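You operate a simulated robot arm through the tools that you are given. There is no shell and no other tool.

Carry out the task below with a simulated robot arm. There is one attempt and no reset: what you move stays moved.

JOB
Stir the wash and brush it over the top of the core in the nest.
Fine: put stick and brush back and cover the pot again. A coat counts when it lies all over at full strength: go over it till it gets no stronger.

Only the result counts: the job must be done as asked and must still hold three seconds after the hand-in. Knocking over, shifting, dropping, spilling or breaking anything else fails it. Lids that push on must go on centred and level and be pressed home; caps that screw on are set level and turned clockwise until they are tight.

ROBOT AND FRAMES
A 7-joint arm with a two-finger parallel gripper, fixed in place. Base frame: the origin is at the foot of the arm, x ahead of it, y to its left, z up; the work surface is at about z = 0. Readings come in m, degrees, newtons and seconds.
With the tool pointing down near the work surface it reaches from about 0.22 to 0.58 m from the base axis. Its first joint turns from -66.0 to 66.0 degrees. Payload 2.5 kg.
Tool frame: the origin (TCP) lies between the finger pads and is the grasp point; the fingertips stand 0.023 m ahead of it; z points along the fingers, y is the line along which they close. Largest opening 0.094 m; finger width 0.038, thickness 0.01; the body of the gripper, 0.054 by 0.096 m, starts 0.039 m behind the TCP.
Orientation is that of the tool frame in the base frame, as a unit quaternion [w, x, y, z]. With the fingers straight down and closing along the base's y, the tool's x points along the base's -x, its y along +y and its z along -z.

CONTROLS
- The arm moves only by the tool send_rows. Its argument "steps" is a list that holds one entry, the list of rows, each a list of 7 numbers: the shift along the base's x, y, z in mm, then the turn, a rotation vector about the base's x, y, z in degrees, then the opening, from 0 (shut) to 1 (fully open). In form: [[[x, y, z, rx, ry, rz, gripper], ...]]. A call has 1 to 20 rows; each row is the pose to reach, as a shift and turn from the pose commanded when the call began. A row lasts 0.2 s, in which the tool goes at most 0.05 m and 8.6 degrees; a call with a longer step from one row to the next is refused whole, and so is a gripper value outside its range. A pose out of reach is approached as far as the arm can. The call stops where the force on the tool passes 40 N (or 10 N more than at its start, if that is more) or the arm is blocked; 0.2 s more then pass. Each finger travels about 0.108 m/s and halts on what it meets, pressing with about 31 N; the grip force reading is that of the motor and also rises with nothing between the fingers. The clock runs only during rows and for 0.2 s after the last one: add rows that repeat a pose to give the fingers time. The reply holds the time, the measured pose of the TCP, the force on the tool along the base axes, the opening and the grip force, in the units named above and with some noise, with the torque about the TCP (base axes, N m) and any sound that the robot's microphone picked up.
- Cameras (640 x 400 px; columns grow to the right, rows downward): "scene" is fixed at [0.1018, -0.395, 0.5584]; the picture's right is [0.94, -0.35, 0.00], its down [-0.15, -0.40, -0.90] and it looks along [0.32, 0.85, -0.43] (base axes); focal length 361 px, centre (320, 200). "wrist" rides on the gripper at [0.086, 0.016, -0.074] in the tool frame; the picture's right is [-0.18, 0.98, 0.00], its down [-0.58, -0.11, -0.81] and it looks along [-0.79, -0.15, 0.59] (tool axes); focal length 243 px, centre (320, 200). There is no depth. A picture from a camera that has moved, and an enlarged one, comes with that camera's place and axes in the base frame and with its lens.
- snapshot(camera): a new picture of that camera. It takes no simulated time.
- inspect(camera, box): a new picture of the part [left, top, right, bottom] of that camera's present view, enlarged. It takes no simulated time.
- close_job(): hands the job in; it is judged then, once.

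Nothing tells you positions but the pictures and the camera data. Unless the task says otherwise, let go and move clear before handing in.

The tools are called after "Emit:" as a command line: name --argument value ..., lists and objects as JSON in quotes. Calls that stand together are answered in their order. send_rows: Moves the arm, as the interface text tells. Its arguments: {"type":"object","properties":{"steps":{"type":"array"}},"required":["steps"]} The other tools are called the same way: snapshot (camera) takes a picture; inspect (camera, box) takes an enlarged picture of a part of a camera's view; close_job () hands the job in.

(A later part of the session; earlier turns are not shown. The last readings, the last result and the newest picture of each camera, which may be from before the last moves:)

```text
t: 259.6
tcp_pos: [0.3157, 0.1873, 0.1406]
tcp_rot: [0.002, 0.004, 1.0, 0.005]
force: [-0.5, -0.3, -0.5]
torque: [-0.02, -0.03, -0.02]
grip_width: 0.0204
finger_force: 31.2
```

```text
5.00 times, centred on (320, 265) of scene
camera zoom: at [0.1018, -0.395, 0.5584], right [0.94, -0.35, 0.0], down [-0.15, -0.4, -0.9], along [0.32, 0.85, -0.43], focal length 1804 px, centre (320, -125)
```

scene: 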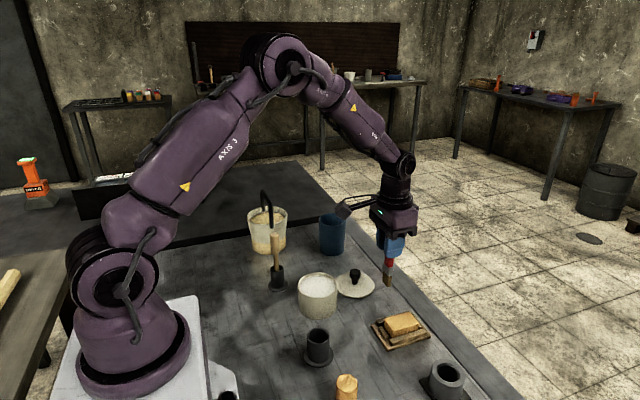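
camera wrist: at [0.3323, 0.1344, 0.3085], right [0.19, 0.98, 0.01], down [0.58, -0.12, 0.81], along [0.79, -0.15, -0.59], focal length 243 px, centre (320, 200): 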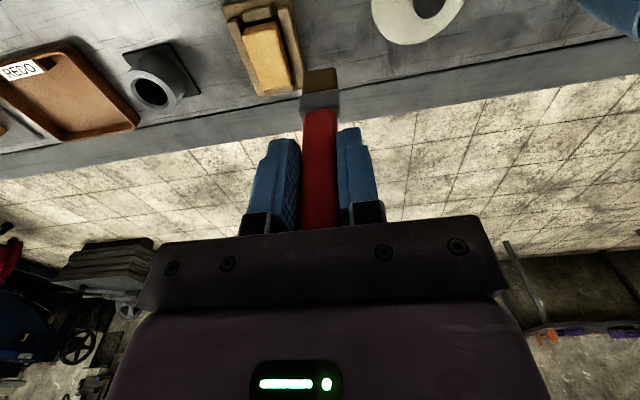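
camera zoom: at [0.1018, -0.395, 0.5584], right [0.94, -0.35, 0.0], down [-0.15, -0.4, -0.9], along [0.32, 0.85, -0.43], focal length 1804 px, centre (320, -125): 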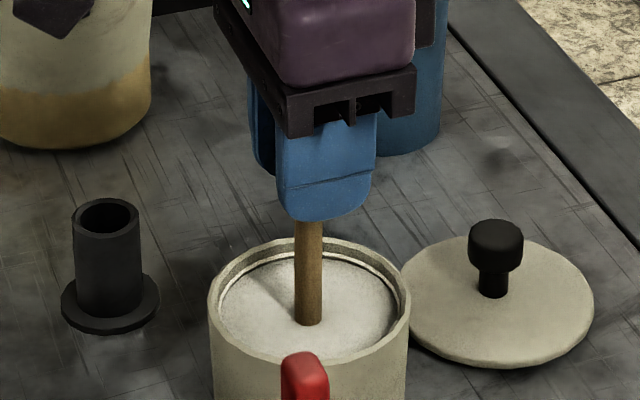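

Stirring vigorously for many turns, varying depth and direction.

Emit:
send_rows --steps '[[[10, 0, -1, 0, 0, 0, 0], [20, 0, -1, 0, 0, 0, 0], [10, 17, -1, 0, 0, 0, 0], [-10, 17, -1, 0, 0, 0, 0], [-20, 0, -1, 0, 0, 0, 0], [-10, -17, -1, 0, 0, 0, 0], [10, -17, -1, 0, 0, 0, 0], [20, 0, -1, 0, 0, 0, 0], [10, 17, -1, 0, 0, 0, 0], [-10, 17, -1, 0, 0, 0, 0], [-20, 0, -1, 0, 0, 0, 0], [-10, -17, -1, 0, 0, 0, 0], [10, -17, -1, 0, 0, 0, 0], [20, 0, -1, 0, 0, 0, 0], [10, 17, -1, 0, 0, 0, 0], [-10, 17, -1, 0, 0, 0, 0], [-20, 0, -1, 0, 0, 0, 0], [-10, -17, -1, 0, 0, 0, 0], [10, -17, -1, 0, 0, 0, 0], [0, 0, -1, 0, 0, 0, 0]]]'

Emit:
send_rows --steps '[[[10, 0, 0, 0, 0, 0, 0], [20, 0, 0, 0, 0, 0, 0], [10, 17, 4, 0, 0, 0, 0], [-10, 17, 8, 0, 0, 0, 0], [-20, 0, 12, 0, 0, 0, 0], [-10, -17, 8, 0, 0, 0, 0], [10, -17, 4, 0, 0, 0, 0], [20, 0, 0, 0, 0, 0, 0], [10, 17, 4, 0, 0, 0, 0], [-10, 17, 8, 0, 0, 0, 0], [-20, 0, 12, 0, 0, 0, 0], [-10, -17, 8, 0, 0, 0, 0], [10, -17, 4, 0, 0, 0, 0], [20, 0, 0, 0, 0, 0, 0], [10, 17, 0, 0, 0, 0, 0], [-10, 17, 0, 0, 0, 0, 0], [-20, 0, 0, 0, 0, 0, 0], [-10, -17, 0, 0, 0, 0, 0], [10, -17, 0, 0, 0, 0, 0], [0, 0, 0, 0, 0, 0, 0]]]'

Emit:
send_rows --steps '[[[10, 0, 0, 0, 0, 0, 0], [20, 0, 0, 0, 0, 0, 0], [10, -17, 0, 0, 0, 0, 0], [-10, -17, 0, 0, 0, 0, 0], [-20, 0, 0, 0, 0, 0, 0], [-10, 17, 0, 0, 0, 0, 0], [10, 17, 0, 0, 0, 0, 0], [20, 0, 0, 0, 0, 0, 0], [10, -17, 0, 0, 0, 0, 0], [-10, -17, 0, 0, 0, 0, 0], [-20, 0, 0, 0, 0, 0, 0], [-10, 17, 0, 0, 0, 0, 0], [10, 17, 0, 0, 0, 0, 0], [20, 0, 0, 0, 0, 0, 0], [10, -17, 0, 0, 0, 0, 0], [-10, -17, 0, 0, 0, 0, 0], [-20, 0, 0, 0, 0, 0, 0], [-10, 17, 0, 0, 0, 0, 0], [10, 17, 0, 0, 0, 0, 0], [0, 0, 0, 0, 0, 0, 0]]]'

Emit:
send_rows --steps '[[[6, 0, 0, 0, 0, 0, 0], [11, 0, 0, 0, 0, 0, 0], [6, 9, 0, 0, 0, 0, 0], [-6, 9, 0, 0, 0, 0, 0], [-11, 0, 0, 0, 0, 0, 0], [-6, -9, 0, 0, 0, 0, 0], [6, -9, 0, 0, 0, 0, 0], [11, 0, 0, 0, 0, 0, 0], [6, 9, 0, 0, 0, 0, 0], [-6, 9, 0, 0, 0, 0, 0], [-11, 0, 0, 0, 0, 0, 0], [-6, -9, 0, 0, 0, 0, 0], [6, -9, 0, 0, 0, 0, 0], [12, 0, 0, 0, 0, 0, 0], [24, 0, 0, 0, 0, 0, 0], [12, 20, 0, 0, 0, 0, 0], [-12, 20, 0, 0, 0, 0, 0], [-24, 0, 0, 0, 0, 0, 0], [-12, -20, 0, 0, 0, 0, 0], [0, 0, 0, 0, 0, 0, 0]]]'

Emit:
inspect --camera "scene" --box '[290, 245, 350, 305]'

```text
t: 263.8
tcp_pos: [0.3132, 0.1852, 0.1401]
tcp_rot: [0.002, 0.004, 1.0, 0.006]
force: [-0.1, 0.3, -0.8]
torque: [-0.01, 0.0, -0.02]
grip_width: 0.0204
finger_force: 30.7
```

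```text
t: 268.0
tcp_pos: [0.3134, 0.1857, 0.1404]
tcp_rot: [0.002, 0.005, 1.0, 0.006]
force: [0.0, 0.9, -1.0]
torque: [0.01, 0.0, -0.03]
grip_width: 0.0204
finger_force: 31.0
```

```text
t: 272.2
tcp_pos: [0.3149, 0.1889, 0.1394]
tcp_rot: [0.003, 0.003, 1.0, 0.006]
force: [-0.2, 1.0, 0.1]
torque: [0.01, -0.01, -0.01]
grip_width: 0.0202
finger_force: 31.1
```

```text
t: 276.4
tcp_pos: [0.314, 0.1842, 0.1402]
tcp_rot: [0.002, 0.004, 1.0, 0.005]
force: [1.0, -0.1, 0.1]
torque: [-0.01, 0.01, -0.01]
grip_width: 0.0205
finger_force: 30.8
```

```text
6.67 times, centred on (320, 275) of scene
camera zoom: at [0.1017, -0.3951, 0.5584], right [0.94, -0.35, 0.0], down [-0.15, -0.4, -0.9], along [0.32, 0.85, -0.43], focal length 2405 px, centre (320, -300)
```

zoom: 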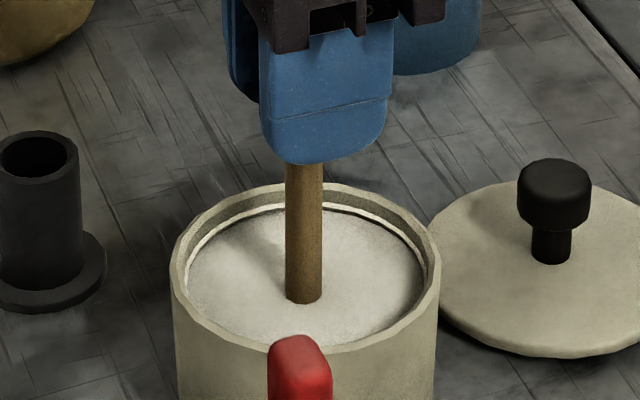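

About 12 more turns done. Returning the stick.

Emit:
send_rows --steps '[[[0, 0, 15, 0, 0, 0, 0], [0, 0, 30, 0, 0, 0, 0], [0, 0, 45, 0, 0, 0, 0], [0, 0, 55, 0, 0, 0, 0], [0, 0, 55, 0, 0, 0, 0], [0, 0, 75, 0, 0, 0, 0], [0, 0, 90, 0, 0, 0, 0], [-12, 18, 90, 0, 0, 0, 0], [-26, 40, 90, 0, 0, 0, 0], [-40, 62, 90, 0, 0, 0, 0], [-54, 84, 90, 0, 0, 0, 0], [-63, 99, 90, 0, 0, 0, 0], [-64.5, 101.5, 80, 0, 0, 0, 0], [-64.5, 101.5, 60, 0, 0, 0, 0], [-64.5, 101.5, 46, 0, 0, 0, 0]]]'

Emit:
inspect --camera "scene" --box '[240, 200, 320, 300]'

Emit:
inspect --camera "wrist" --box '[240, 0, 400, 100]'

```text
t: 279.6
tcp_pos: [0.2498, 0.2892, 0.1872]
tcp_rot: [0.001, 0.004, 1.0, 0.006]
force: [0.7, 0.8, -0.6]
torque: [0.01, -0.01, -0.02]
grip_width: 0.0205
finger_force: 30.5
```

```text
4.00 times, centred on (280, 250) of scene
camera zoom: at [0.1018, -0.395, 0.5584], right [0.94, -0.35, 0.0], down [-0.15, -0.4, -0.9], along [0.32, 0.85, -0.43], focal length 1443 px, centre (480, 0)
```

zoom: 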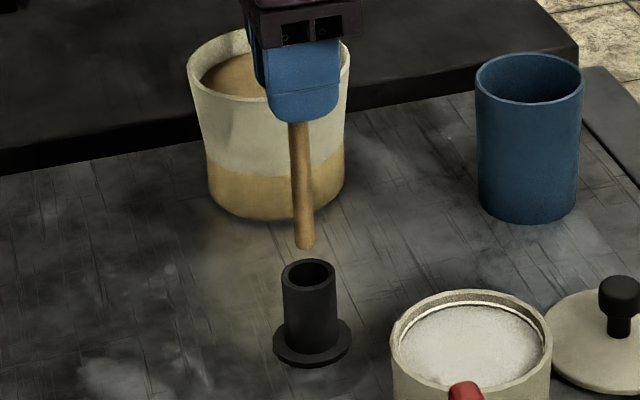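

```text
4.00 times, centred on (320, 50) of wrist
camera zoom: at [0.1634, 0.305, 0.2617], right [0.19, 0.98, 0.01], down [0.58, -0.12, 0.81], along [0.79, -0.15, -0.59], focal length 970 px, centre (320, 800)
```

zoom: 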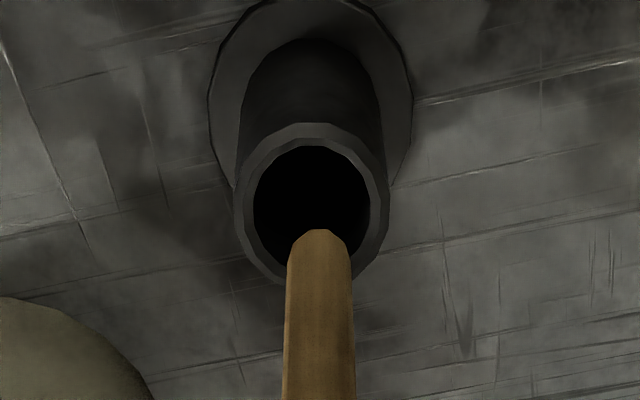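

Emit:
send_rows --steps '[[[0, -1, -8, 0, 0, 0, 0], [0, -1, -16, 0, 0, 0, 0], [0, -1, -24, 0, 0, 0, 0], [0, -1, -34, 0, 0, 0, 0], [0, -1, -44, 0, 0, 0, 0], [0, -1, -52, 0, 0, 0, 0], [0, -1, -59, 0, 0, 0, 0]]]'

Emit:
send_rows --steps '[[[0, 0, -1.5, 0, 0, 0, 0], [0, 0, -3, 0, 0, 0, 0]]]'

Emit:
send_rows --steps '[[[0, 0, -1, 0, 0, 0, 0], [0, 0, -2, 0, 0, 0, 0]]]'

```text
t: 281.2
tcp_pos: [0.2498, 0.289, 0.1273]
tcp_rot: [0.001, 0.003, 1.0, 0.006]
force: [0.7, 0.3, -0.5]
torque: [0.02, 0.02, -0.05]
grip_width: 0.0207
finger_force: 31.1
```

```text
t: 281.8
tcp_pos: [0.2498, 0.2891, 0.125]
tcp_rot: [0.002, 0.004, 1.0, 0.006]
force: [-1.9, -2.8, 11.0]
torque: [-0.19, 0.27, 0.02]
grip_width: 0.0203
finger_force: 30.9
```

```text
t: 282.4
tcp_pos: [0.2515, 0.2884, 0.1238]
tcp_rot: [0.003, 0.004, 1.0, 0.007]
force: [-0.8, -2.0, 26.9]
torque: [-0.3, 0.14, 0.0]
grip_width: 0.0204
finger_force: 30.5
```

Seated. Releasing and moving above the brush.

Emit:
send_rows --steps '[[[0, 0, 1, 0, 0, 0, 0.25], [0, 0, 1, 0, 0, 0, 0.4], [0, 0, 1, 0, 0, 0, 0.5], [0, 0, 20, 0, 0, 0, 0.6], [0, 0, 60, 0, 0, 0, 0.6], [0, 0, 105, 0, 0, 0, 0.6], [3, -30, 110, 0, 0, 0, 0.6], [7, -75, 110, 0, 0, 0, 0.6], [11, -120, 110, 0, 0, 0, 0.6], [15, -165, 110, 0, 0, 0, 0.6], [17, -205, 110, 0, 0, 0, 0.6], [17.5, -227, 110, 0, 0, 0, 0.6], [17.5, -227, 75, 0, 0, 0, 0.6]]]'

Emit:
inspect --camera "scene" --box '[250, 210, 390, 370]'

Emit:
snapshot --camera "wrist"

```text
t: 285.2
tcp_pos: [0.2668, 0.0602, 0.1959]
tcp_rot: [0.002, 0.004, 1.0, 0.006]
force: [1.0, 0.2, 0.0]
torque: [0.02, 0.03, -0.02]
grip_width: 0.0562
finger_force: 0.0
```

```text
2.50 times, centred on (320, 290) of scene
camera zoom: at [0.1017, -0.3951, 0.5584], right [0.94, -0.35, 0.0], down [-0.15, -0.4, -0.9], along [0.32, 0.85, -0.43], focal length 902 px, centre (320, -25)
```

zoom: 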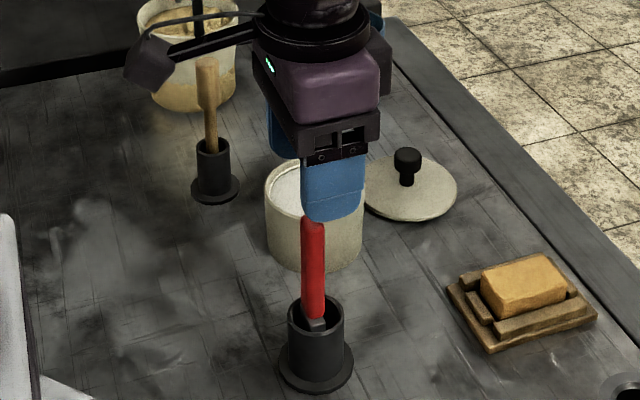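

```text
taken
camera wrist: at [0.1799, 0.0751, 0.2711], right [0.19, 0.98, 0.01], down [0.58, -0.12, 0.81], along [0.79, -0.15, -0.59], focal length 243 px, centre (320, 200)
```

wrist: 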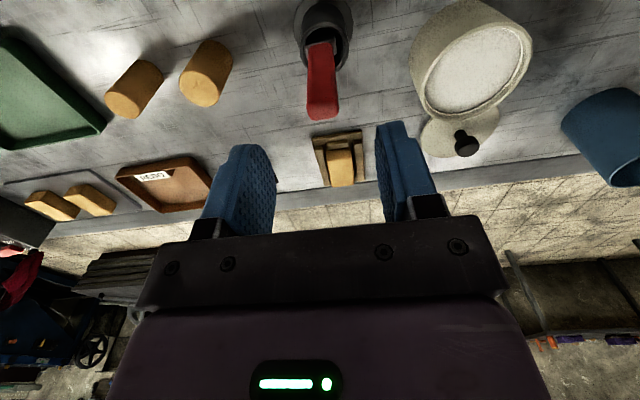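

Handle is centred. Descending deeper on it this time, gripping and lifting.

Emit:
send_rows --steps '[[[-2, 0.5, -25, 0, 0, 0, 0.6], [-2, 0.5, -50, 0, 0, 0, 0.5], [-2, 0.5, -70, 0, 0, 0, 0.45], [-2, 0.5, -84, 0, 0, 0, 0.4], [-2, 0.5, -84, 0, 0, 0, 0.3], [-2, 0.5, -84, 0, 0, 0, 0.15], [-2, 0.5, -84, 0, 0, 0, 0], [-2, 0.5, -84, 0, 0, 0, 0], [-2, 0.5, -80, 0, 0, 0, 0], [-2, 0.5, -70, 0, 0, 0, 0], [-2, 0.5, -58, 0, 0, 0, 0], [-2, 0.5, -44, 0, 0, 0, 0], [-2, 0.5, -28, 0, 0, 0, 0], [-2, 0.5, -10, 0, 0, 0, 0], [-2, 0.5, 10, 0, 0, 0, 0], [-2, 0.5, 25, 0, 0, 0, 0]]]'

Emit:
inspect --camera "scene" --box '[250, 180, 390, 370]'

```text
t: 288.6
tcp_pos: [0.2656, 0.06, 0.2214]
tcp_rot: [0.001, 0.004, 1.0, 0.006]
force: [-0.8, 0.2, 0.6]
torque: [0.01, 0.03, 0.02]
grip_width: 0.0193
finger_force: 30.9
```

```text
2.11 times, centred on (320, 275) of scene
camera zoom: at [0.1018, -0.395, 0.5584], right [0.94, -0.35, 0.0], down [-0.15, -0.4, -0.9], along [0.32, 0.85, -0.43], focal length 760 px, centre (320, 42)
```

zoom: 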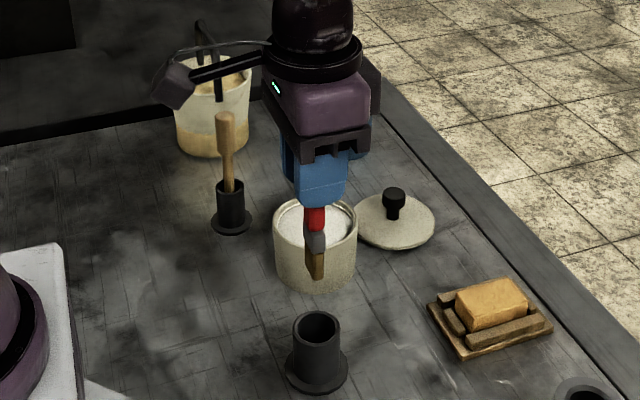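

Dipping deep (tip a few mm above the pot floor), then straight to the core with contact expected near z 0.137.

Emit:
send_rows --steps '[[[10, 30, 0, 0, 0, 0, 0], [25, 70, 0, 0, 0, 0, 0], [42, 110, 0, 0, 0, 0, 0], [48.5, 128, -15, 0, 0, 0, 0], [48.5, 128, -40, 0, 0, 0, 0], [48.5, 128, -62, 0, 0, 0, 0], [48.5, 128, -80, 0, 0, 0, 0], [48.5, 128, -90, 0, 0, 0, 0], [54, 128, -90, 0, 0, 0, 0], [43, 128, -90, 0, 0, 0, 0], [48.5, 128, -90, 0, 0, 0, 0], [48.5, 128, -90, 0, 0, 0, 0], [48.5, 128, -90, 0, 0, 0, 0], [48.5, 128, -60, 0, 0, 0, 0], [48.5, 128, -35, 0, 0, 0, 0], [48.5, 128, -30, 0, 0, 0, 0]]]'

Emit:
send_rows --steps '[[[33, -30, 3, 0, 0, 0, 0], [66, -58, 3, 0, 0, 0, 0], [99, -86, 3, 0, 0, 0, 0], [130, -113, -8, 0, 0, 0, 0], [152, -130, -30, 0, 0, 0, 0], [152, -130, -50, 0, 0, 0, 0], [152, -130, -53, 0, 0, 0, 0], [152, -130, -54, 0, 0, 0, 0]]]'

```text
t: 292.0
tcp_pos: [0.3151, 0.1876, 0.1919]
tcp_rot: [0.002, 0.004, 1.0, 0.007]
force: [-0.4, 0.4, 0.1]
torque: [0.04, -0.01, 0.01]
grip_width: 0.0193
finger_force: 31.5
```

```text
t: 293.8
tcp_pos: [0.4666, 0.0597, 0.1389]
tcp_rot: [0.001, 0.003, 1.0, 0.005]
force: [-0.2, 0.0, 0.6]
torque: [0.04, -0.02, -0.02]
grip_width: 0.0196
finger_force: 31.0
```

Emit:
send_rows --steps '[[[0, 0, -0.7, 0, 0, 0, 0], [0, 0, -0.7, 0, 0, 0, 0]]]'

Emit:
send_rows --steps '[[[0, 0, -0.7, 0, 0, 0, 0], [0, 0, -0.7, 0, 0, 0, 0]]]'

Emit:
send_rows --steps '[[[0, 0, -0.5, 0, 0, 0, 0], [0, 0, -0.5, 0, 0, 0, 0]]]'

```text
t: 294.4
tcp_pos: [0.466, 0.0596, 0.1383]
tcp_rot: [0.001, 0.003, 1.0, 0.006]
force: [-0.7, -0.4, -0.3]
torque: [0.01, -0.02, -0.02]
grip_width: 0.0195
finger_force: 31.8
```

```text
t: 295.0
tcp_pos: [0.4669, 0.0591, 0.1363]
tcp_rot: [0.003, 0.004, 1.0, 0.006]
force: [0.4, -0.9, -0.6]
torque: [-0.02, -0.02, 0.0]
grip_width: 0.0195
finger_force: 31.0
```

```text
t: 295.6
tcp_pos: [0.4673, 0.0582, 0.1371]
tcp_rot: [0.002, 0.003, 1.0, 0.005]
force: [0.5, -0.5, 0.5]
torque: [0.0, -0.01, -0.03]
grip_width: 0.019
finger_force: 31.2
```

Emit:
send_rows --steps '[[[0, 0, -0.5, 0, 0, 0, 0], [0, 0, -0.5, 0, 0, 0, 0]]]'

Emit:
send_rows --steps '[[[0, 0, -0.5, 0, 0, 0, 0], [0, 0, -0.5, 0, 0, 0, 0]]]'

Emit:
send_rows --steps '[[[-6, 0, -0.4, 0, 0, 0, 0], [-12, 0, -0.4, 0, 0, 0, 0], [-18, 0, -0.4, 0, 0, 0, 0], [-24, 0, -0.4, 0, 0, 0, 0], [-30, 0, -0.4, 0, 0, 0, 0], [-36, 0, -0.4, 0, 0, 0, 0], [-42, 0, -0.4, 0, 0, 0, 0]]]'

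Emit:
inspect --camera "scene" --box '[365, 290, 440, 355]'

```text
t: 296.2
tcp_pos: [0.4656, 0.0596, 0.1366]
tcp_rot: [0.003, 0.003, 1.0, 0.006]
force: [1.4, -0.8, 2.3]
torque: [-0.13, -0.1, 0.0]
grip_width: 0.0194
finger_force: 30.9
```

```text
t: 296.8
tcp_pos: [0.4671, 0.0596, 0.1368]
tcp_rot: [0.003, 0.004, 1.0, 0.007]
force: [-1.6, -1.4, 10.4]
torque: [-0.22, 0.08, -0.01]
grip_width: 0.0193
finger_force: 31.5
```

```text
t: 298.4
tcp_pos: [0.4264, 0.0586, 0.1361]
tcp_rot: [0.003, 0.003, 1.0, 0.006]
force: [4.1, 0.4, 11.9]
torque: [-0.13, -0.45, 0.04]
grip_width: 0.0193
finger_force: 30.8
```

```text
6.15 times, centred on (402, 322) of scene
camera zoom: at [0.1017, -0.395, 0.5585], right [0.94, -0.35, 0.0], down [-0.15, -0.4, -0.9], along [0.32, 0.85, -0.43], focal length 2220 px, centre (-188, -554)
```

zoom: 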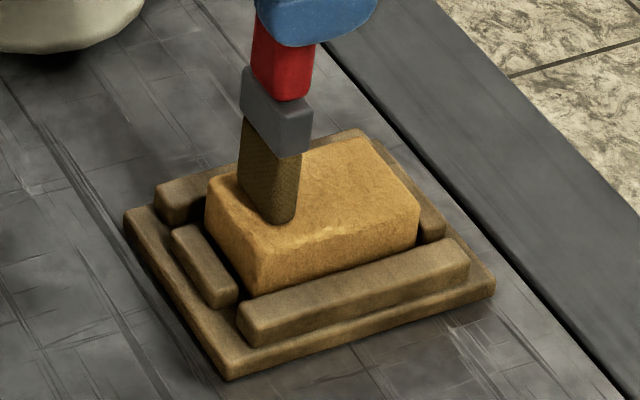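

Still no visible coat. I'll move to a pose where the wrist camera sees both the nest core and the untouched spare blocks, for a side-by-side check.

Emit:
send_rows --steps '[[[0, 0, 30, 0, 0, 0, 0], [0, 0, 70, 0, 0, 0, 0], [-10, -20, 110, 0, 0, 0, 0], [-25, -55, 140, 0, 0, 0, 0], [-42, -95, 160, 0, 0, 0, 0], [-60, -135, 165, 0, 0, 0, 0], [-76, -175, 165, 0, 0, 0, 0], [-90, -215, 165, 0, 0, 0, 0], [-96, -229, 165, 0, 0, 0, 0]]]'

Emit:
snapshot --camera "wrist"

Emit:
inspect --camera "wrist" --box '[460, 20, 540, 100]'

Emit:
inspect --camera "wrist" --box '[166, 68, 246, 148]'

```text
t: 300.4
tcp_pos: [0.3293, -0.1686, 0.3007]
tcp_rot: [0.001, 0.004, 1.0, 0.005]
force: [0.1, 0.3, 0.3]
torque: [-0.01, 0.02, 0.01]
grip_width: 0.0193
finger_force: 30.9
```

```text
taken
camera wrist: at [0.2424, -0.1536, 0.3757], right [0.19, 0.98, 0.01], down [0.58, -0.12, 0.81], along [0.79, -0.15, -0.59], focal length 243 px, centre (320, 200)
```

wrist: 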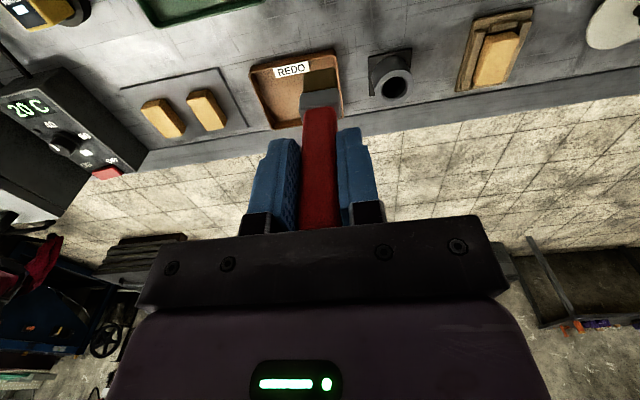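

```text
5.00 times, centred on (500, 60) of wrist
camera zoom: at [0.2424, -0.1536, 0.3757], right [0.19, 0.98, 0.01], down [0.58, -0.12, 0.81], along [0.79, -0.15, -0.59], focal length 1213 px, centre (-580, 900)
```

zoom: 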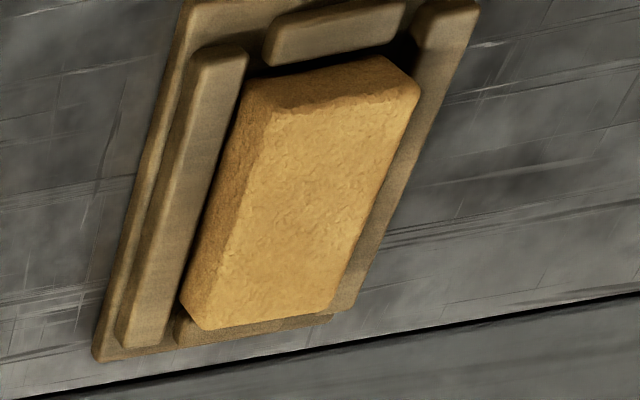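

```text
5.00 times, centred on (206, 108) of wrist
camera zoom: at [0.2424, -0.1536, 0.3757], right [0.19, 0.98, 0.01], down [0.58, -0.12, 0.81], along [0.79, -0.15, -0.59], focal length 1213 px, centre (890, 660)
```

zoom: 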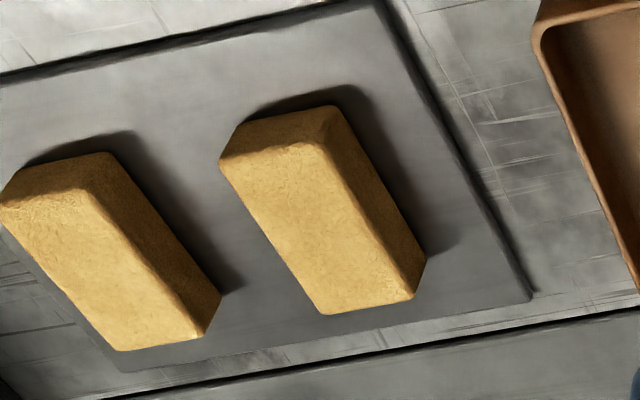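

The two look identical in colour. For completeness I'll compare the exact same scene zoom as at the very start, now that the arm is far away.

Emit:
inspect --camera "scene" --box '[365, 300, 440, 355]'

Emit:
snapshot --camera "scene"

Emit:
inspect --camera "wrist" --box '[290, 50, 350, 110]'

```text
7.27 times, centred on (402, 328) of scene
camera zoom: at [0.1018, -0.395, 0.5584], right [0.94, -0.35, 0.0], down [-0.15, -0.4, -0.9], along [0.32, 0.85, -0.43], focal length 2624 px, centre (-280, -727)
```

zoom: 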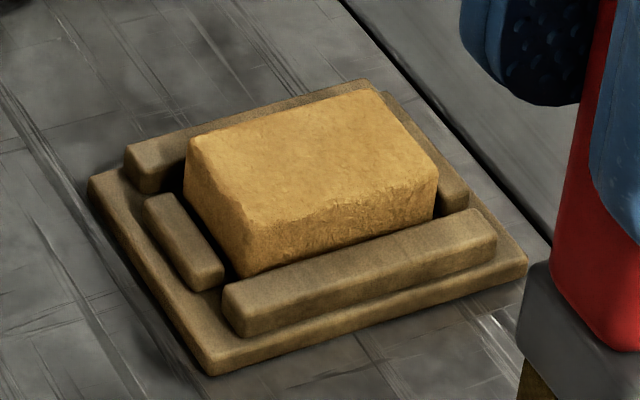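

```text
taken
```

scene: 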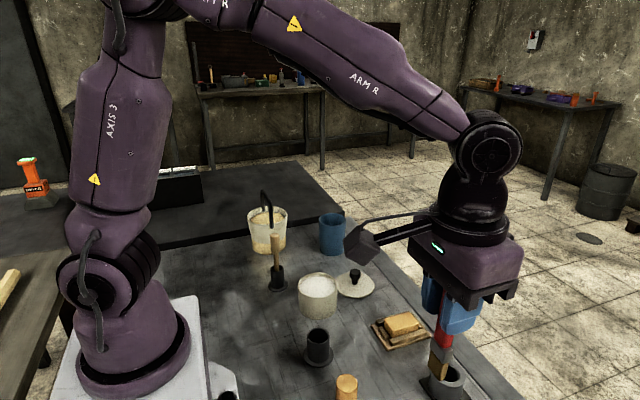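

```text
6.67 times, centred on (320, 80) of wrist
camera zoom: at [0.2424, -0.1536, 0.3757], right [0.19, 0.98, 0.01], down [0.58, -0.12, 0.81], along [0.79, -0.15, -0.59], focal length 1618 px, centre (320, 1000)
```

zoom: 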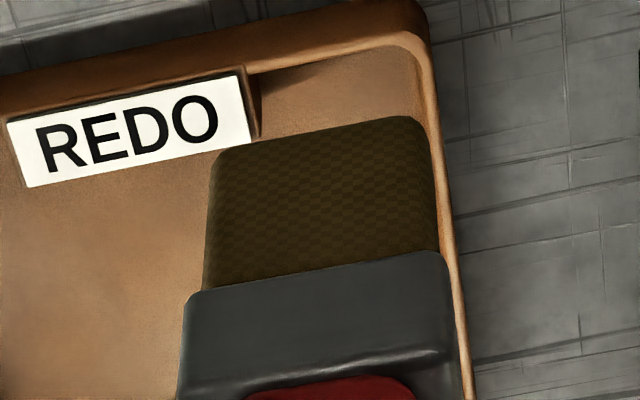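

The brush is now close to the scene camera — a good chance to look at its bristles in detail.

Emit:
inspect --camera "scene" --box '[415, 325, 475, 395]'

```text
5.71 times, centred on (445, 360) of scene
camera zoom: at [0.1018, -0.395, 0.5584], right [0.94, -0.35, 0.0], down [-0.15, -0.4, -0.9], along [0.32, 0.85, -0.43], focal length 2062 px, centre (-394, -714)
```

zoom: 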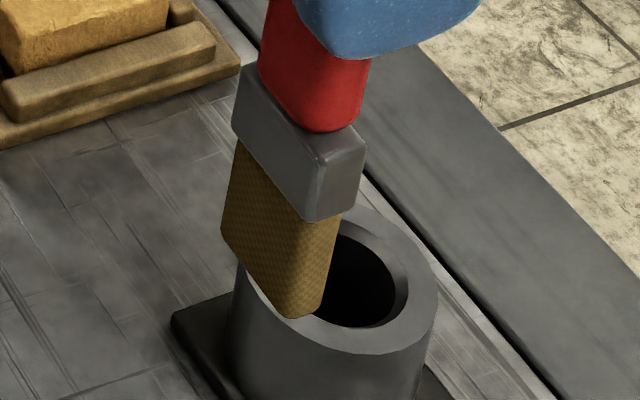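

The bristles look bone dry. I'll go back and this time press the bristles down onto the pot floor and work them around, then check them for wash.

Emit:
send_rows --steps '[[[-2, 40, 0, 0, 0, 0, 0], [-4, 82, 0, 0, 0, 0, 0], [-6, 124, 0, 0, 0, 0, 0], [-8, 166, 0, 0, 0, 0, 0], [-10, 208, 0, 0, 0, 0, 0], [-12, 250, 0, 0, 0, 0, 0], [-14, 292, 0, 0, 0, 0, 0], [-15, 330, -20, 0, 0, 0, 0], [-15.5, 357, -50, 0, 0, 0, 0], [-15.5, 357, -90, 0, 0, 0, 0], [-15.5, 357, -125, 0, 0, 0, 0], [-15.5, 357, -150, 0, 0, 0, 0], [-15.5, 357, -168, 0, 0, 0, 0], [-15.5, 357, -172, 0, 0, 0, 0]]]'

Emit:
send_rows --steps '[[[0, 0, -1.5, 0, 0, 0, 0], [0, 0, -3, 0, 0, 0, 0]]]'

Emit:
send_rows --steps '[[[0, 0, -1, 0, 0, 0, 0], [0, 0, -2, 0, 0, 0, 0]]]'

```text
t: 303.4
tcp_pos: [0.3118, 0.1873, 0.1249]
tcp_rot: [0.002, 0.005, 1.0, 0.006]
force: [-0.1, -0.4, 2.9]
torque: [-0.14, 0.1, 0.05]
grip_width: 0.0192
finger_force: 30.7
```

```text
t: 304.0
tcp_pos: [0.3127, 0.1874, 0.1248]
tcp_rot: [0.004, 0.003, 1.0, 0.006]
force: [-1.9, -5.3, 22.9]
torque: [-0.51, 0.21, 0.02]
grip_width: 0.0196
finger_force: 30.8
```

```text
t: 304.6
tcp_pos: [0.3126, 0.1875, 0.1232]
tcp_rot: [0.003, 0.002, 1.0, 0.007]
force: [1.1, -3.5, 23.6]
torque: [-0.4, -0.3, -0.01]
grip_width: 0.0196
finger_force: 30.8
```

On the floor of the pot. Working the bristles around, dwelling, then lifting slowly.

Emit:
send_rows --steps '[[[0, 0, 1.5, 0, 0, 0, 0], [6, 0, 1.5, 0, 0, 0, 0], [12, 0, 1.5, 0, 0, 0, 0], [6, 0, 1.5, 0, 0, 0, 0], [0, 0, 1.5, 0, 0, 0, 0], [-6, 0, 1.5, 0, 0, 0, 0], [-12, 0, 1.5, 0, 0, 0, 0], [-6, 0, 1.5, 0, 0, 0, 0], [0, 0, 1.5, 0, 0, 0, 0], [0, 8, 1.5, 0, 0, 0, 0], [0, 0, 1.5, 0, 0, 0, 0], [0, -8, 1.5, 0, 0, 0, 0], [0, 0, 1.5, 0, 0, 0, 0], [0, 0, 5, 0, 0, 0, 0], [0, 0, 9, 0, 0, 0, 0], [0, 0, 13, 0, 0, 0, 0], [0, 0, 17, 0, 0, 0, 0], [0, 0, 21, 0, 0, 0, 0], [0, 0, 25, 0, 0, 0, 0], [0, 0, 29, 0, 0, 0, 0]]]'

Emit:
send_rows --steps '[[[0, 0, 4, 0, 0, 0, 0], [0, 0, 8, 0, 0, 0, 0], [0, 0, 12, 0, 0, 0, 0], [0, 0, 16, 0, 0, 0, 0], [0, 0, 20, 0, 0, 0, 0], [0, 0, 24, 0, 0, 0, 0], [0, 0, 28, 0, 0, 0, 0], [0, 0, 32, 0, 0, 0, 0]]]'

Emit:
inspect --camera "scene" --box '[295, 235, 345, 295]'

Emit:
inspect --camera "wrist" --box '[290, 40, 350, 100]'

```text
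t: 308.8
tcp_pos: [0.3129, 0.1881, 0.1526]
tcp_rot: [0.001, 0.004, 1.0, 0.005]
force: [-0.6, -1.1, -0.3]
torque: [-0.02, 0.02, 0.02]
grip_width: 0.0189
finger_force: 30.7
```

```text
t: 310.6
tcp_pos: [0.3116, 0.188, 0.1843]
tcp_rot: [0.002, 0.003, 1.0, 0.006]
force: [0.5, 0.6, -0.6]
torque: [0.03, 0.0, 0.0]
grip_width: 0.0194
finger_force: 30.7
```

```text
6.67 times, centred on (320, 265) of scene
camera zoom: at [0.1018, -0.395, 0.5584], right [0.94, -0.35, 0.0], down [-0.15, -0.4, -0.9], along [0.32, 0.85, -0.43], focal length 2405 px, centre (320, -233)
```

zoom: 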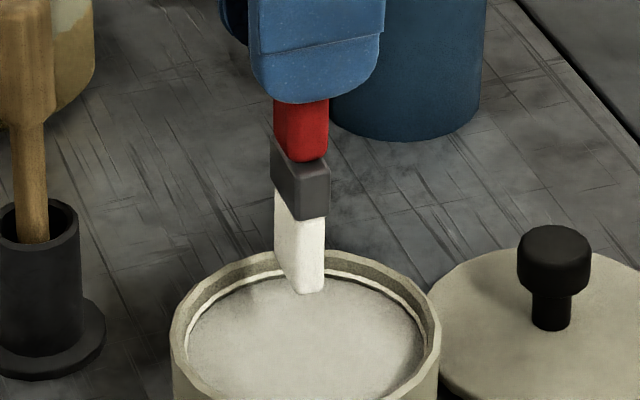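

```text
6.67 times, centred on (320, 70) of wrist
camera zoom: at [0.2253, 0.2032, 0.2597], right [0.19, 0.98, 0.01], down [0.58, -0.12, 0.81], along [0.79, -0.15, -0.59], focal length 1618 px, centre (320, 1067)
```

zoom: 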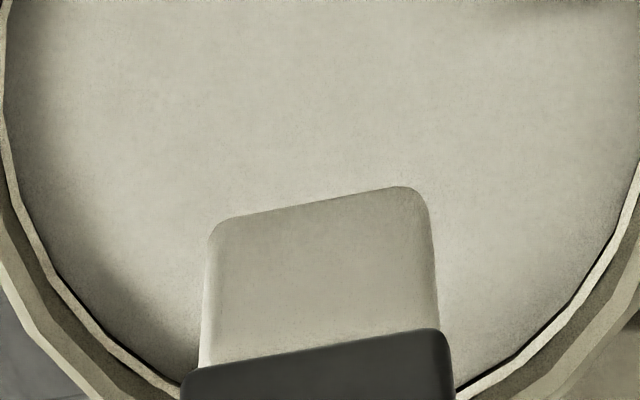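

Excellent — the bristles are now white with wash: the brush had to go right down to the pot floor. Carrying it to the core.

Emit:
send_rows --steps '[[[0, 0, 8, 0, 0, 0, 0], [0, 0, 8, 0, 0, 0, 0], [0, 0, 8, 0, 0, 0, 0], [28, -24, 10, 0, 0, 0, 0], [58, -50, 10, 0, 0, 0, 0], [88, -76, 10, 0, 0, 0, 0], [118, -102, 5, 0, 0, 0, 0], [145, -124, -10, 0, 0, 0, 0], [153, -131, -30, 0, 0, 0, 0], [153, -131, -44, 0, 0, 0, 0], [153, -131, -47, 0, 0, 0, 0]]]'

Emit:
inspect --camera "scene" --box '[365, 285, 440, 350]'

```text
t: 313.0
tcp_pos: [0.4668, 0.0543, 0.137]
tcp_rot: [0.003, 0.004, 1.0, 0.007]
force: [1.0, 0.4, -0.1]
torque: [-0.01, 0.01, 0.02]
grip_width: 0.0194
finger_force: 31.3
```

```text
6.15 times, centred on (402, 318) of scene
camera zoom: at [0.1018, -0.395, 0.5584], right [0.94, -0.35, 0.0], down [-0.15, -0.4, -0.9], along [0.32, 0.85, -0.43], focal length 2220 px, centre (-188, -523)
```

zoom: 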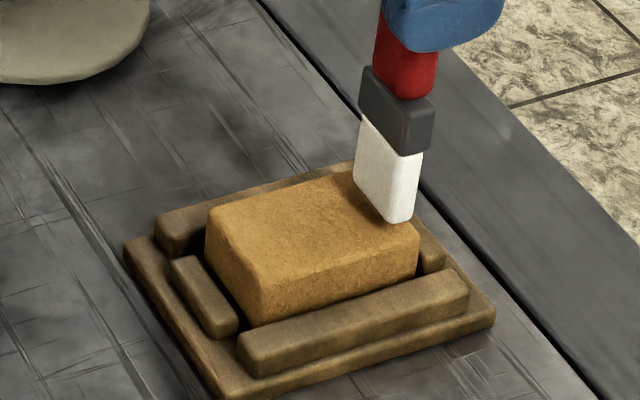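

The loaded brush hovers over the far end. Lowering to light contact.

Emit:
send_rows --steps '[[[0, 0, -0.8, 0, 0, 0, 0], [0, 0, -1.6, 0, 0, 0, 0]]]'

Emit:
send_rows --steps '[[[0, 0, -0.7, 0, 0, 0, 0], [0, 0, -0.7, 0, 0, 0, 0]]]'

Emit:
send_rows --steps '[[[0, 0, -0.7, 0, 0, 0, 0], [0, 0, -0.7, 0, 0, 0, 0]]]'

Emit:
inspect --camera "scene" --box '[365, 285, 440, 350]'

```text
t: 313.6
tcp_pos: [0.4659, 0.0559, 0.1353]
tcp_rot: [0.001, 0.004, 1.0, 0.006]
force: [-0.7, -0.6, -0.8]
torque: [0.05, 0.01, 0.03]
grip_width: 0.0192
finger_force: 30.6
```

```text
t: 314.2
tcp_pos: [0.4646, 0.0577, 0.1352]
tcp_rot: [0.002, 0.003, 1.0, 0.006]
force: [-0.3, -0.6, -0.5]
torque: [0.01, 0.02, 0.03]
grip_width: 0.0192
finger_force: 31.6
```

```text
t: 314.8
tcp_pos: [0.466, 0.055, 0.1346]
tcp_rot: [0.002, 0.004, 1.0, 0.006]
force: [0.4, 0.0, 0.8]
torque: [0.0, 0.01, 0.01]
grip_width: 0.0191
finger_force: 30.9
```

```text
6.15 times, centred on (402, 318) of scene
camera zoom: at [0.1018, -0.395, 0.5584], right [0.94, -0.35, 0.0], down [-0.15, -0.4, -0.9], along [0.32, 0.85, -0.43], focal length 2220 px, centre (-188, -523)
```

zoom: 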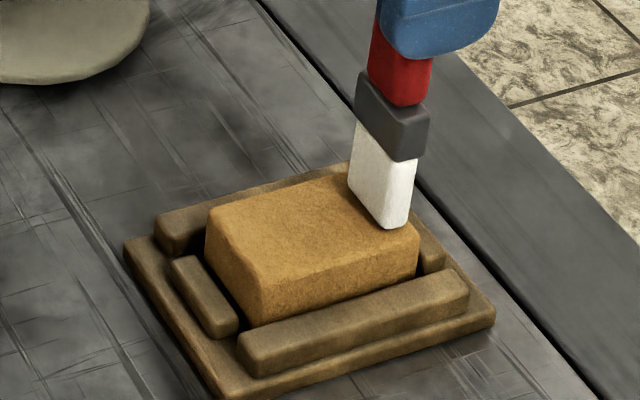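

Emit:
send_rows --steps '[[[0, 0, -0.8, 0, 0, 0, 0], [-6, 0, -1, 0, 0, 0, 0], [-12, 0, -1, 0, 0, 0, 0], [-18, 0, -1, 0, 0, 0, 0], [-24, 0, -1, 0, 0, 0, 0], [-30, 0, -1, 0, 0, 0, 0], [-36, 0, -1, 0, 0, 0, 0], [-42, 0, -1, 0, 0, 0, 0], [-45, 0, -1, 0, 0, 0, 0]]]'

Emit:
inspect --camera "scene" --box '[365, 285, 440, 350]'

```text
t: 316.8
tcp_pos: [0.4197, 0.0566, 0.1337]
tcp_rot: [0.003, 0.003, 1.0, 0.007]
force: [3.4, 0.3, 9.2]
torque: [-0.11, -0.4, 0.02]
grip_width: 0.0197
finger_force: 31.3
```

```text
6.15 times, centred on (402, 318) of scene
camera zoom: at [0.1017, -0.395, 0.5585], right [0.94, -0.35, 0.0], down [-0.15, -0.4, -0.9], along [0.32, 0.85, -0.43], focal length 2220 px, centre (-188, -523)
```

zoom: 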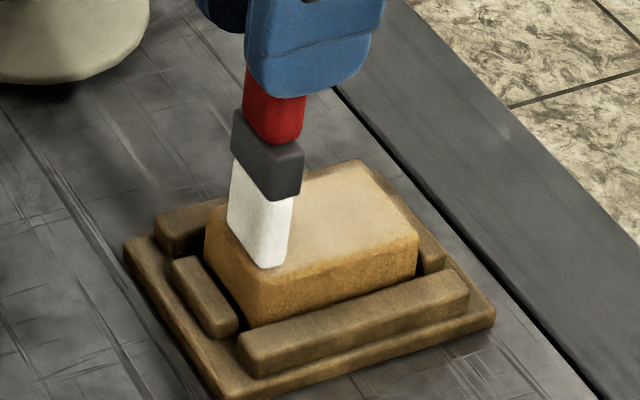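

A pale coat now shows where the brush passed. Continuing over the other lanes.

Emit:
send_rows --steps '[[[0, 5, 0, 0, 0, 0, 0], [0, 10, 0, 0, 0, 0, 0], [8, 10, 0, 0, 0, 0, 0], [16, 10, 0, 0, 0, 0, 0], [24, 10, 0, 0, 0, 0, 0], [32, 10, 0, 0, 0, 0, 0], [40, 10, 0, 0, 0, 0, 0], [47, 10, 0, 0, 0, 0, 0], [47, 4, 0, 0, 0, 0, 0], [47, -2, 0, 0, 0, 0, 0], [47, -8, 0, 0, 0, 0, 0], [40, -8, 0, 0, 0, 0, 0], [32, -8, 0, 0, 0, 0, 0], [24, -8, 0, 0, 0, 0, 0], [16, -8, 0, 0, 0, 0, 0], [8, -8, 0, 0, 0, 0, 0], [0, -8, 0, 0, 0, 0, 0]]]'

Emit:
inspect --camera "scene" --box '[365, 285, 440, 350]'

```text
t: 320.4
tcp_pos: [0.4215, 0.0484, 0.1336]
tcp_rot: [0.003, 0.004, 1.0, 0.007]
force: [-0.3, 0.4, -0.9]
torque: [0.04, -0.03, -0.01]
grip_width: 0.0193
finger_force: 30.7
```

```text
6.15 times, centred on (402, 318) of scene
camera zoom: at [0.1018, -0.395, 0.5584], right [0.94, -0.35, 0.0], down [-0.15, -0.4, -0.9], along [0.32, 0.85, -0.43], focal length 2220 px, centre (-188, -523)
```

zoom: 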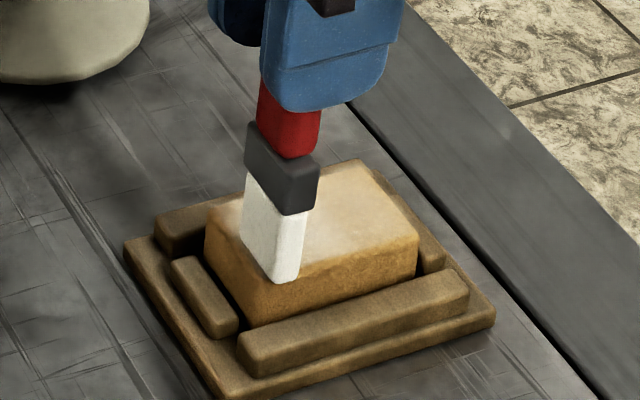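

Coat spreading. Pressing slightly more and repeating all lanes.

Emit:
send_rows --steps '[[[0, 0, -0.8, 0, 0, 0, 0], [8, 0, -0.8, 0, 0, 0, 0], [16, 0, -0.8, 0, 0, 0, 0], [24, 0, -0.8, 0, 0, 0, 0], [32, 0, -0.8, 0, 0, 0, 0], [40, 0, -0.8, 0, 0, 0, 0], [47, 0, -0.8, 0, 0, 0, 0], [47, 5, -0.8, 0, 0, 0, 0], [47, 9, -0.8, 0, 0, 0, 0], [40, 9, -0.8, 0, 0, 0, 0], [32, 9, -0.8, 0, 0, 0, 0], [24, 9, -0.8, 0, 0, 0, 0], [16, 9, -0.8, 0, 0, 0, 0], [8, 9, -0.8, 0, 0, 0, 0], [0, 9, -0.8, 0, 0, 0, 0], [0, 14, -0.8, 0, 0, 0, 0], [0, 18, -0.8, 0, 0, 0, 0]]]'

Emit:
send_rows --steps '[[[8, 0, 0, 0, 0, 0, 0], [16, 0, 0, 0, 0, 0, 0], [24, 0, 0, 0, 0, 0, 0], [32, 0, 0, 0, 0, 0, 0], [40, 0, 0, 0, 0, 0, 0], [47, 0, 0, 0, 0, 0, 0], [40, 0, 0, 0, 0, 0, 0], [32, 0, 0, 0, 0, 0, 0], [24, 0, 0, 0, 0, 0, 0], [16, 0, 0, 0, 0, 0, 0], [8, 0, 0, 0, 0, 0, 0], [0, 0, 0, 0, 0, 0, 0]]]'

Emit:
inspect --camera "scene" --box '[365, 285, 440, 350]'

Emit:
inspect --camera "wrist" --box '[250, 0, 390, 120]'

```text
t: 324.0
tcp_pos: [0.4193, 0.067, 0.1326]
tcp_rot: [0.0, 0.005, 1.0, 0.005]
force: [-2.0, -4.8, 11.7]
torque: [-0.58, 0.15, -0.04]
grip_width: 0.0196
finger_force: 30.5
```

```text
t: 326.6
tcp_pos: [0.4199, 0.0667, 0.1319]
tcp_rot: [0.002, 0.004, 1.0, 0.007]
force: [0.0, 0.8, -0.1]
torque: [0.0, 0.03, 0.05]
grip_width: 0.0194
finger_force: 30.9
```

```text
6.15 times, centred on (402, 318) of scene
camera zoom: at [0.1018, -0.395, 0.5584], right [0.94, -0.35, 0.0], down [-0.15, -0.4, -0.9], along [0.32, 0.85, -0.43], focal length 2220 px, centre (-188, -523)
```

zoom: 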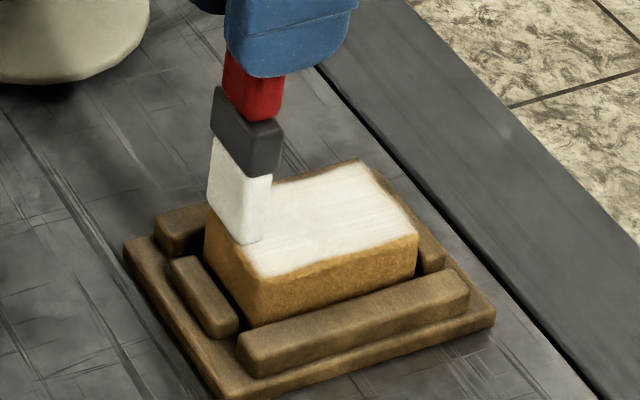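

```text
3.33 times, centred on (320, 60) of wrist
camera zoom: at [0.3331, 0.0816, 0.2074], right [0.19, 0.98, 0.01], down [0.58, -0.12, 0.81], along [0.79, -0.15, -0.59], focal length 809 px, centre (320, 667)
```

zoom: 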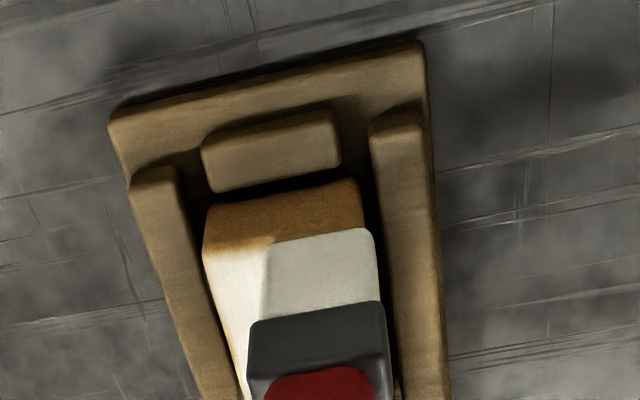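

The top is turning white all over. More passes to bring the edges to full strength, especially the front edge and both ends.

Emit:
send_rows --steps '[[[-3, -2, -0.5, 0, 0, 0, 0], [-3, -8, -0.5, 0, 0, 0, 0], [-3, -14, -0.5, 0, 0, 0, 0], [-3, -21, -0.5, 0, 0, 0, 0], [6, -21, -0.5, 0, 0, 0, 0], [15, -21, -0.5, 0, 0, 0, 0], [24, -21, -0.5, 0, 0, 0, 0], [33, -21, -0.5, 0, 0, 0, 0], [42, -21, -0.5, 0, 0, 0, 0], [51, -21, -0.5, 0, 0, 0, 0], [51, -14, -0.5, 0, 0, 0, 0], [51, -7, -0.5, 0, 0, 0, 0], [51, 0, -0.5, 0, 0, 0, 0], [42, 0, -0.5, 0, 0, 0, 0], [33, 0, -0.5, 0, 0, 0, 0], [24, 0, -0.5, 0, 0, 0, 0], [15, 0, -0.5, 0, 0, 0, 0], [6, 0, -0.5, 0, 0, 0, 0], [-3, 0, -0.5, 0, 0, 0, 0]]]'

Emit:
send_rows --steps '[[[0, -6, 0, 0, 0, 0, 0], [0, -10, 0, 0, 0, 0, 0], [9, -10, 0, 0, 0, 0, 0], [18, -10, 0, 0, 0, 0, 0], [27, -10, 0, 0, 0, 0, 0], [36, -10, 0, 0, 0, 0, 0], [45, -10, 0, 0, 0, 0, 0], [54, -10, 0, 0, 0, 0, 0], [54, -10, 15, 0, 0, 0, 0], [54, 20, 40, 0, 0, 0, 0], [40, 60, 60, 0, 0, 0, 0]]]'

Emit:
inspect --camera "scene" --box '[380, 300, 430, 340]'

Emit:
snapshot --camera "wrist"

```text
t: 330.6
tcp_pos: [0.4184, 0.0664, 0.1322]
tcp_rot: [0.002, 0.004, 1.0, 0.006]
force: [0.4, -0.2, 2.5]
torque: [-0.08, -0.14, 0.03]
grip_width: 0.0193
finger_force: 31.0
```

```text
t: 333.0
tcp_pos: [0.4579, 0.1286, 0.1906]
tcp_rot: [0.002, 0.003, 1.0, 0.005]
force: [1.0, 0.3, -0.2]
torque: [-0.03, -0.02, -0.03]
grip_width: 0.0193
finger_force: 30.9
```

```text
10.00 times, centred on (405, 320) of scene
camera zoom: at [0.1018, -0.3951, 0.5584], right [0.94, -0.35, 0.0], down [-0.15, -0.4, -0.9], along [0.32, 0.85, -0.43], focal length 3608 px, centre (-530, -1000)
```

zoom: 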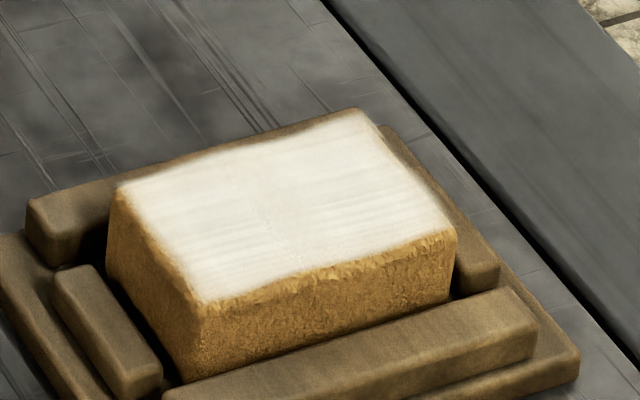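

```text
taken
camera wrist: at [0.3705, 0.1433, 0.2661], right [0.19, 0.98, 0.01], down [0.58, -0.12, 0.81], along [0.79, -0.15, -0.59], focal length 243 px, centre (320, 200)
```

wrist: 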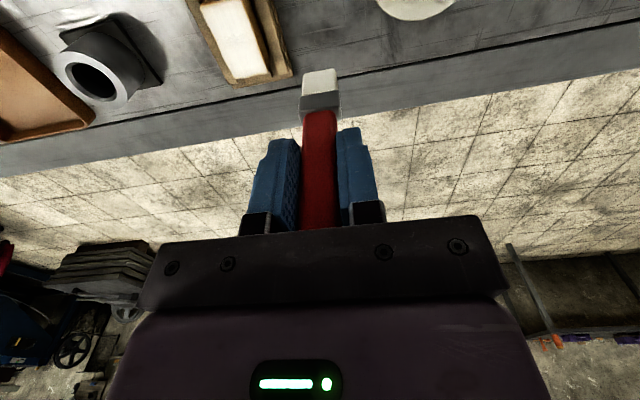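

The coat is white nearly everywhere. Zooming in with the wrist camera to check edges and evenness.

Emit:
inspect --camera "wrist" --box '[190, 0, 300, 90]'

Emit:
inspect --camera "scene" --box '[388, 308, 428, 333]'

Emit:
inspect --camera "wrist" --box '[290, 50, 350, 110]'

```text
4.44 times, centred on (245, 45) of wrist
camera zoom: at [0.3705, 0.1433, 0.2661], right [0.19, 0.98, 0.01], down [0.58, -0.12, 0.81], along [0.79, -0.15, -0.59], focal length 1078 px, centre (653, 889)
```

zoom: 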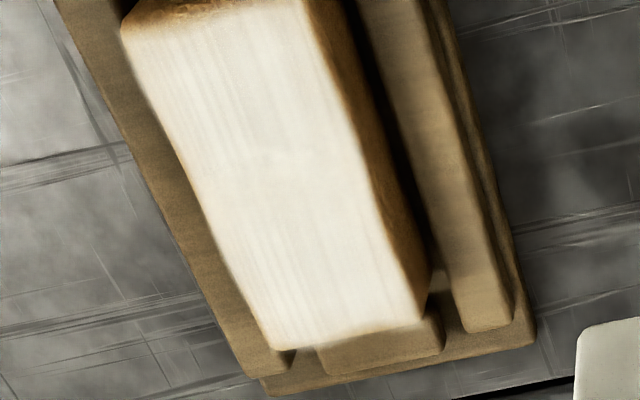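

```text
16.00 times, centred on (408, 320) of scene
camera zoom: at [0.1018, -0.3951, 0.5584], right [0.94, -0.35, 0.0], down [-0.15, -0.4, -0.9], along [0.32, 0.85, -0.43], focal length 5772 px, centre (-1088, -1728)
```

zoom: 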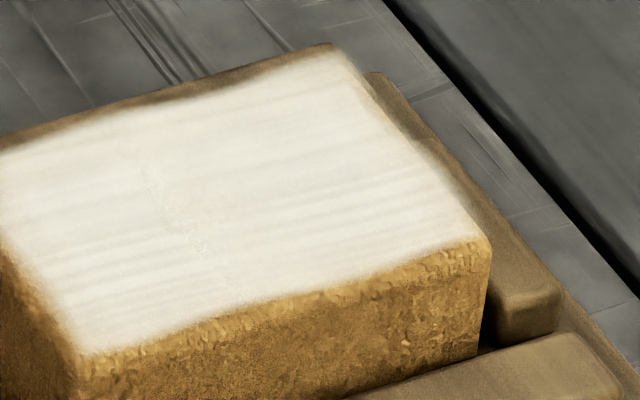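

```text
6.67 times, centred on (320, 80) of wrist
camera zoom: at [0.3705, 0.1433, 0.2661], right [0.19, 0.98, 0.01], down [0.58, -0.12, 0.81], along [0.79, -0.15, -0.59], focal length 1618 px, centre (320, 1000)
```

zoom: 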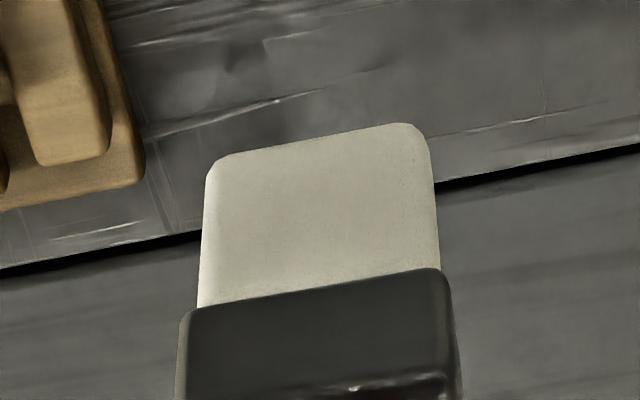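

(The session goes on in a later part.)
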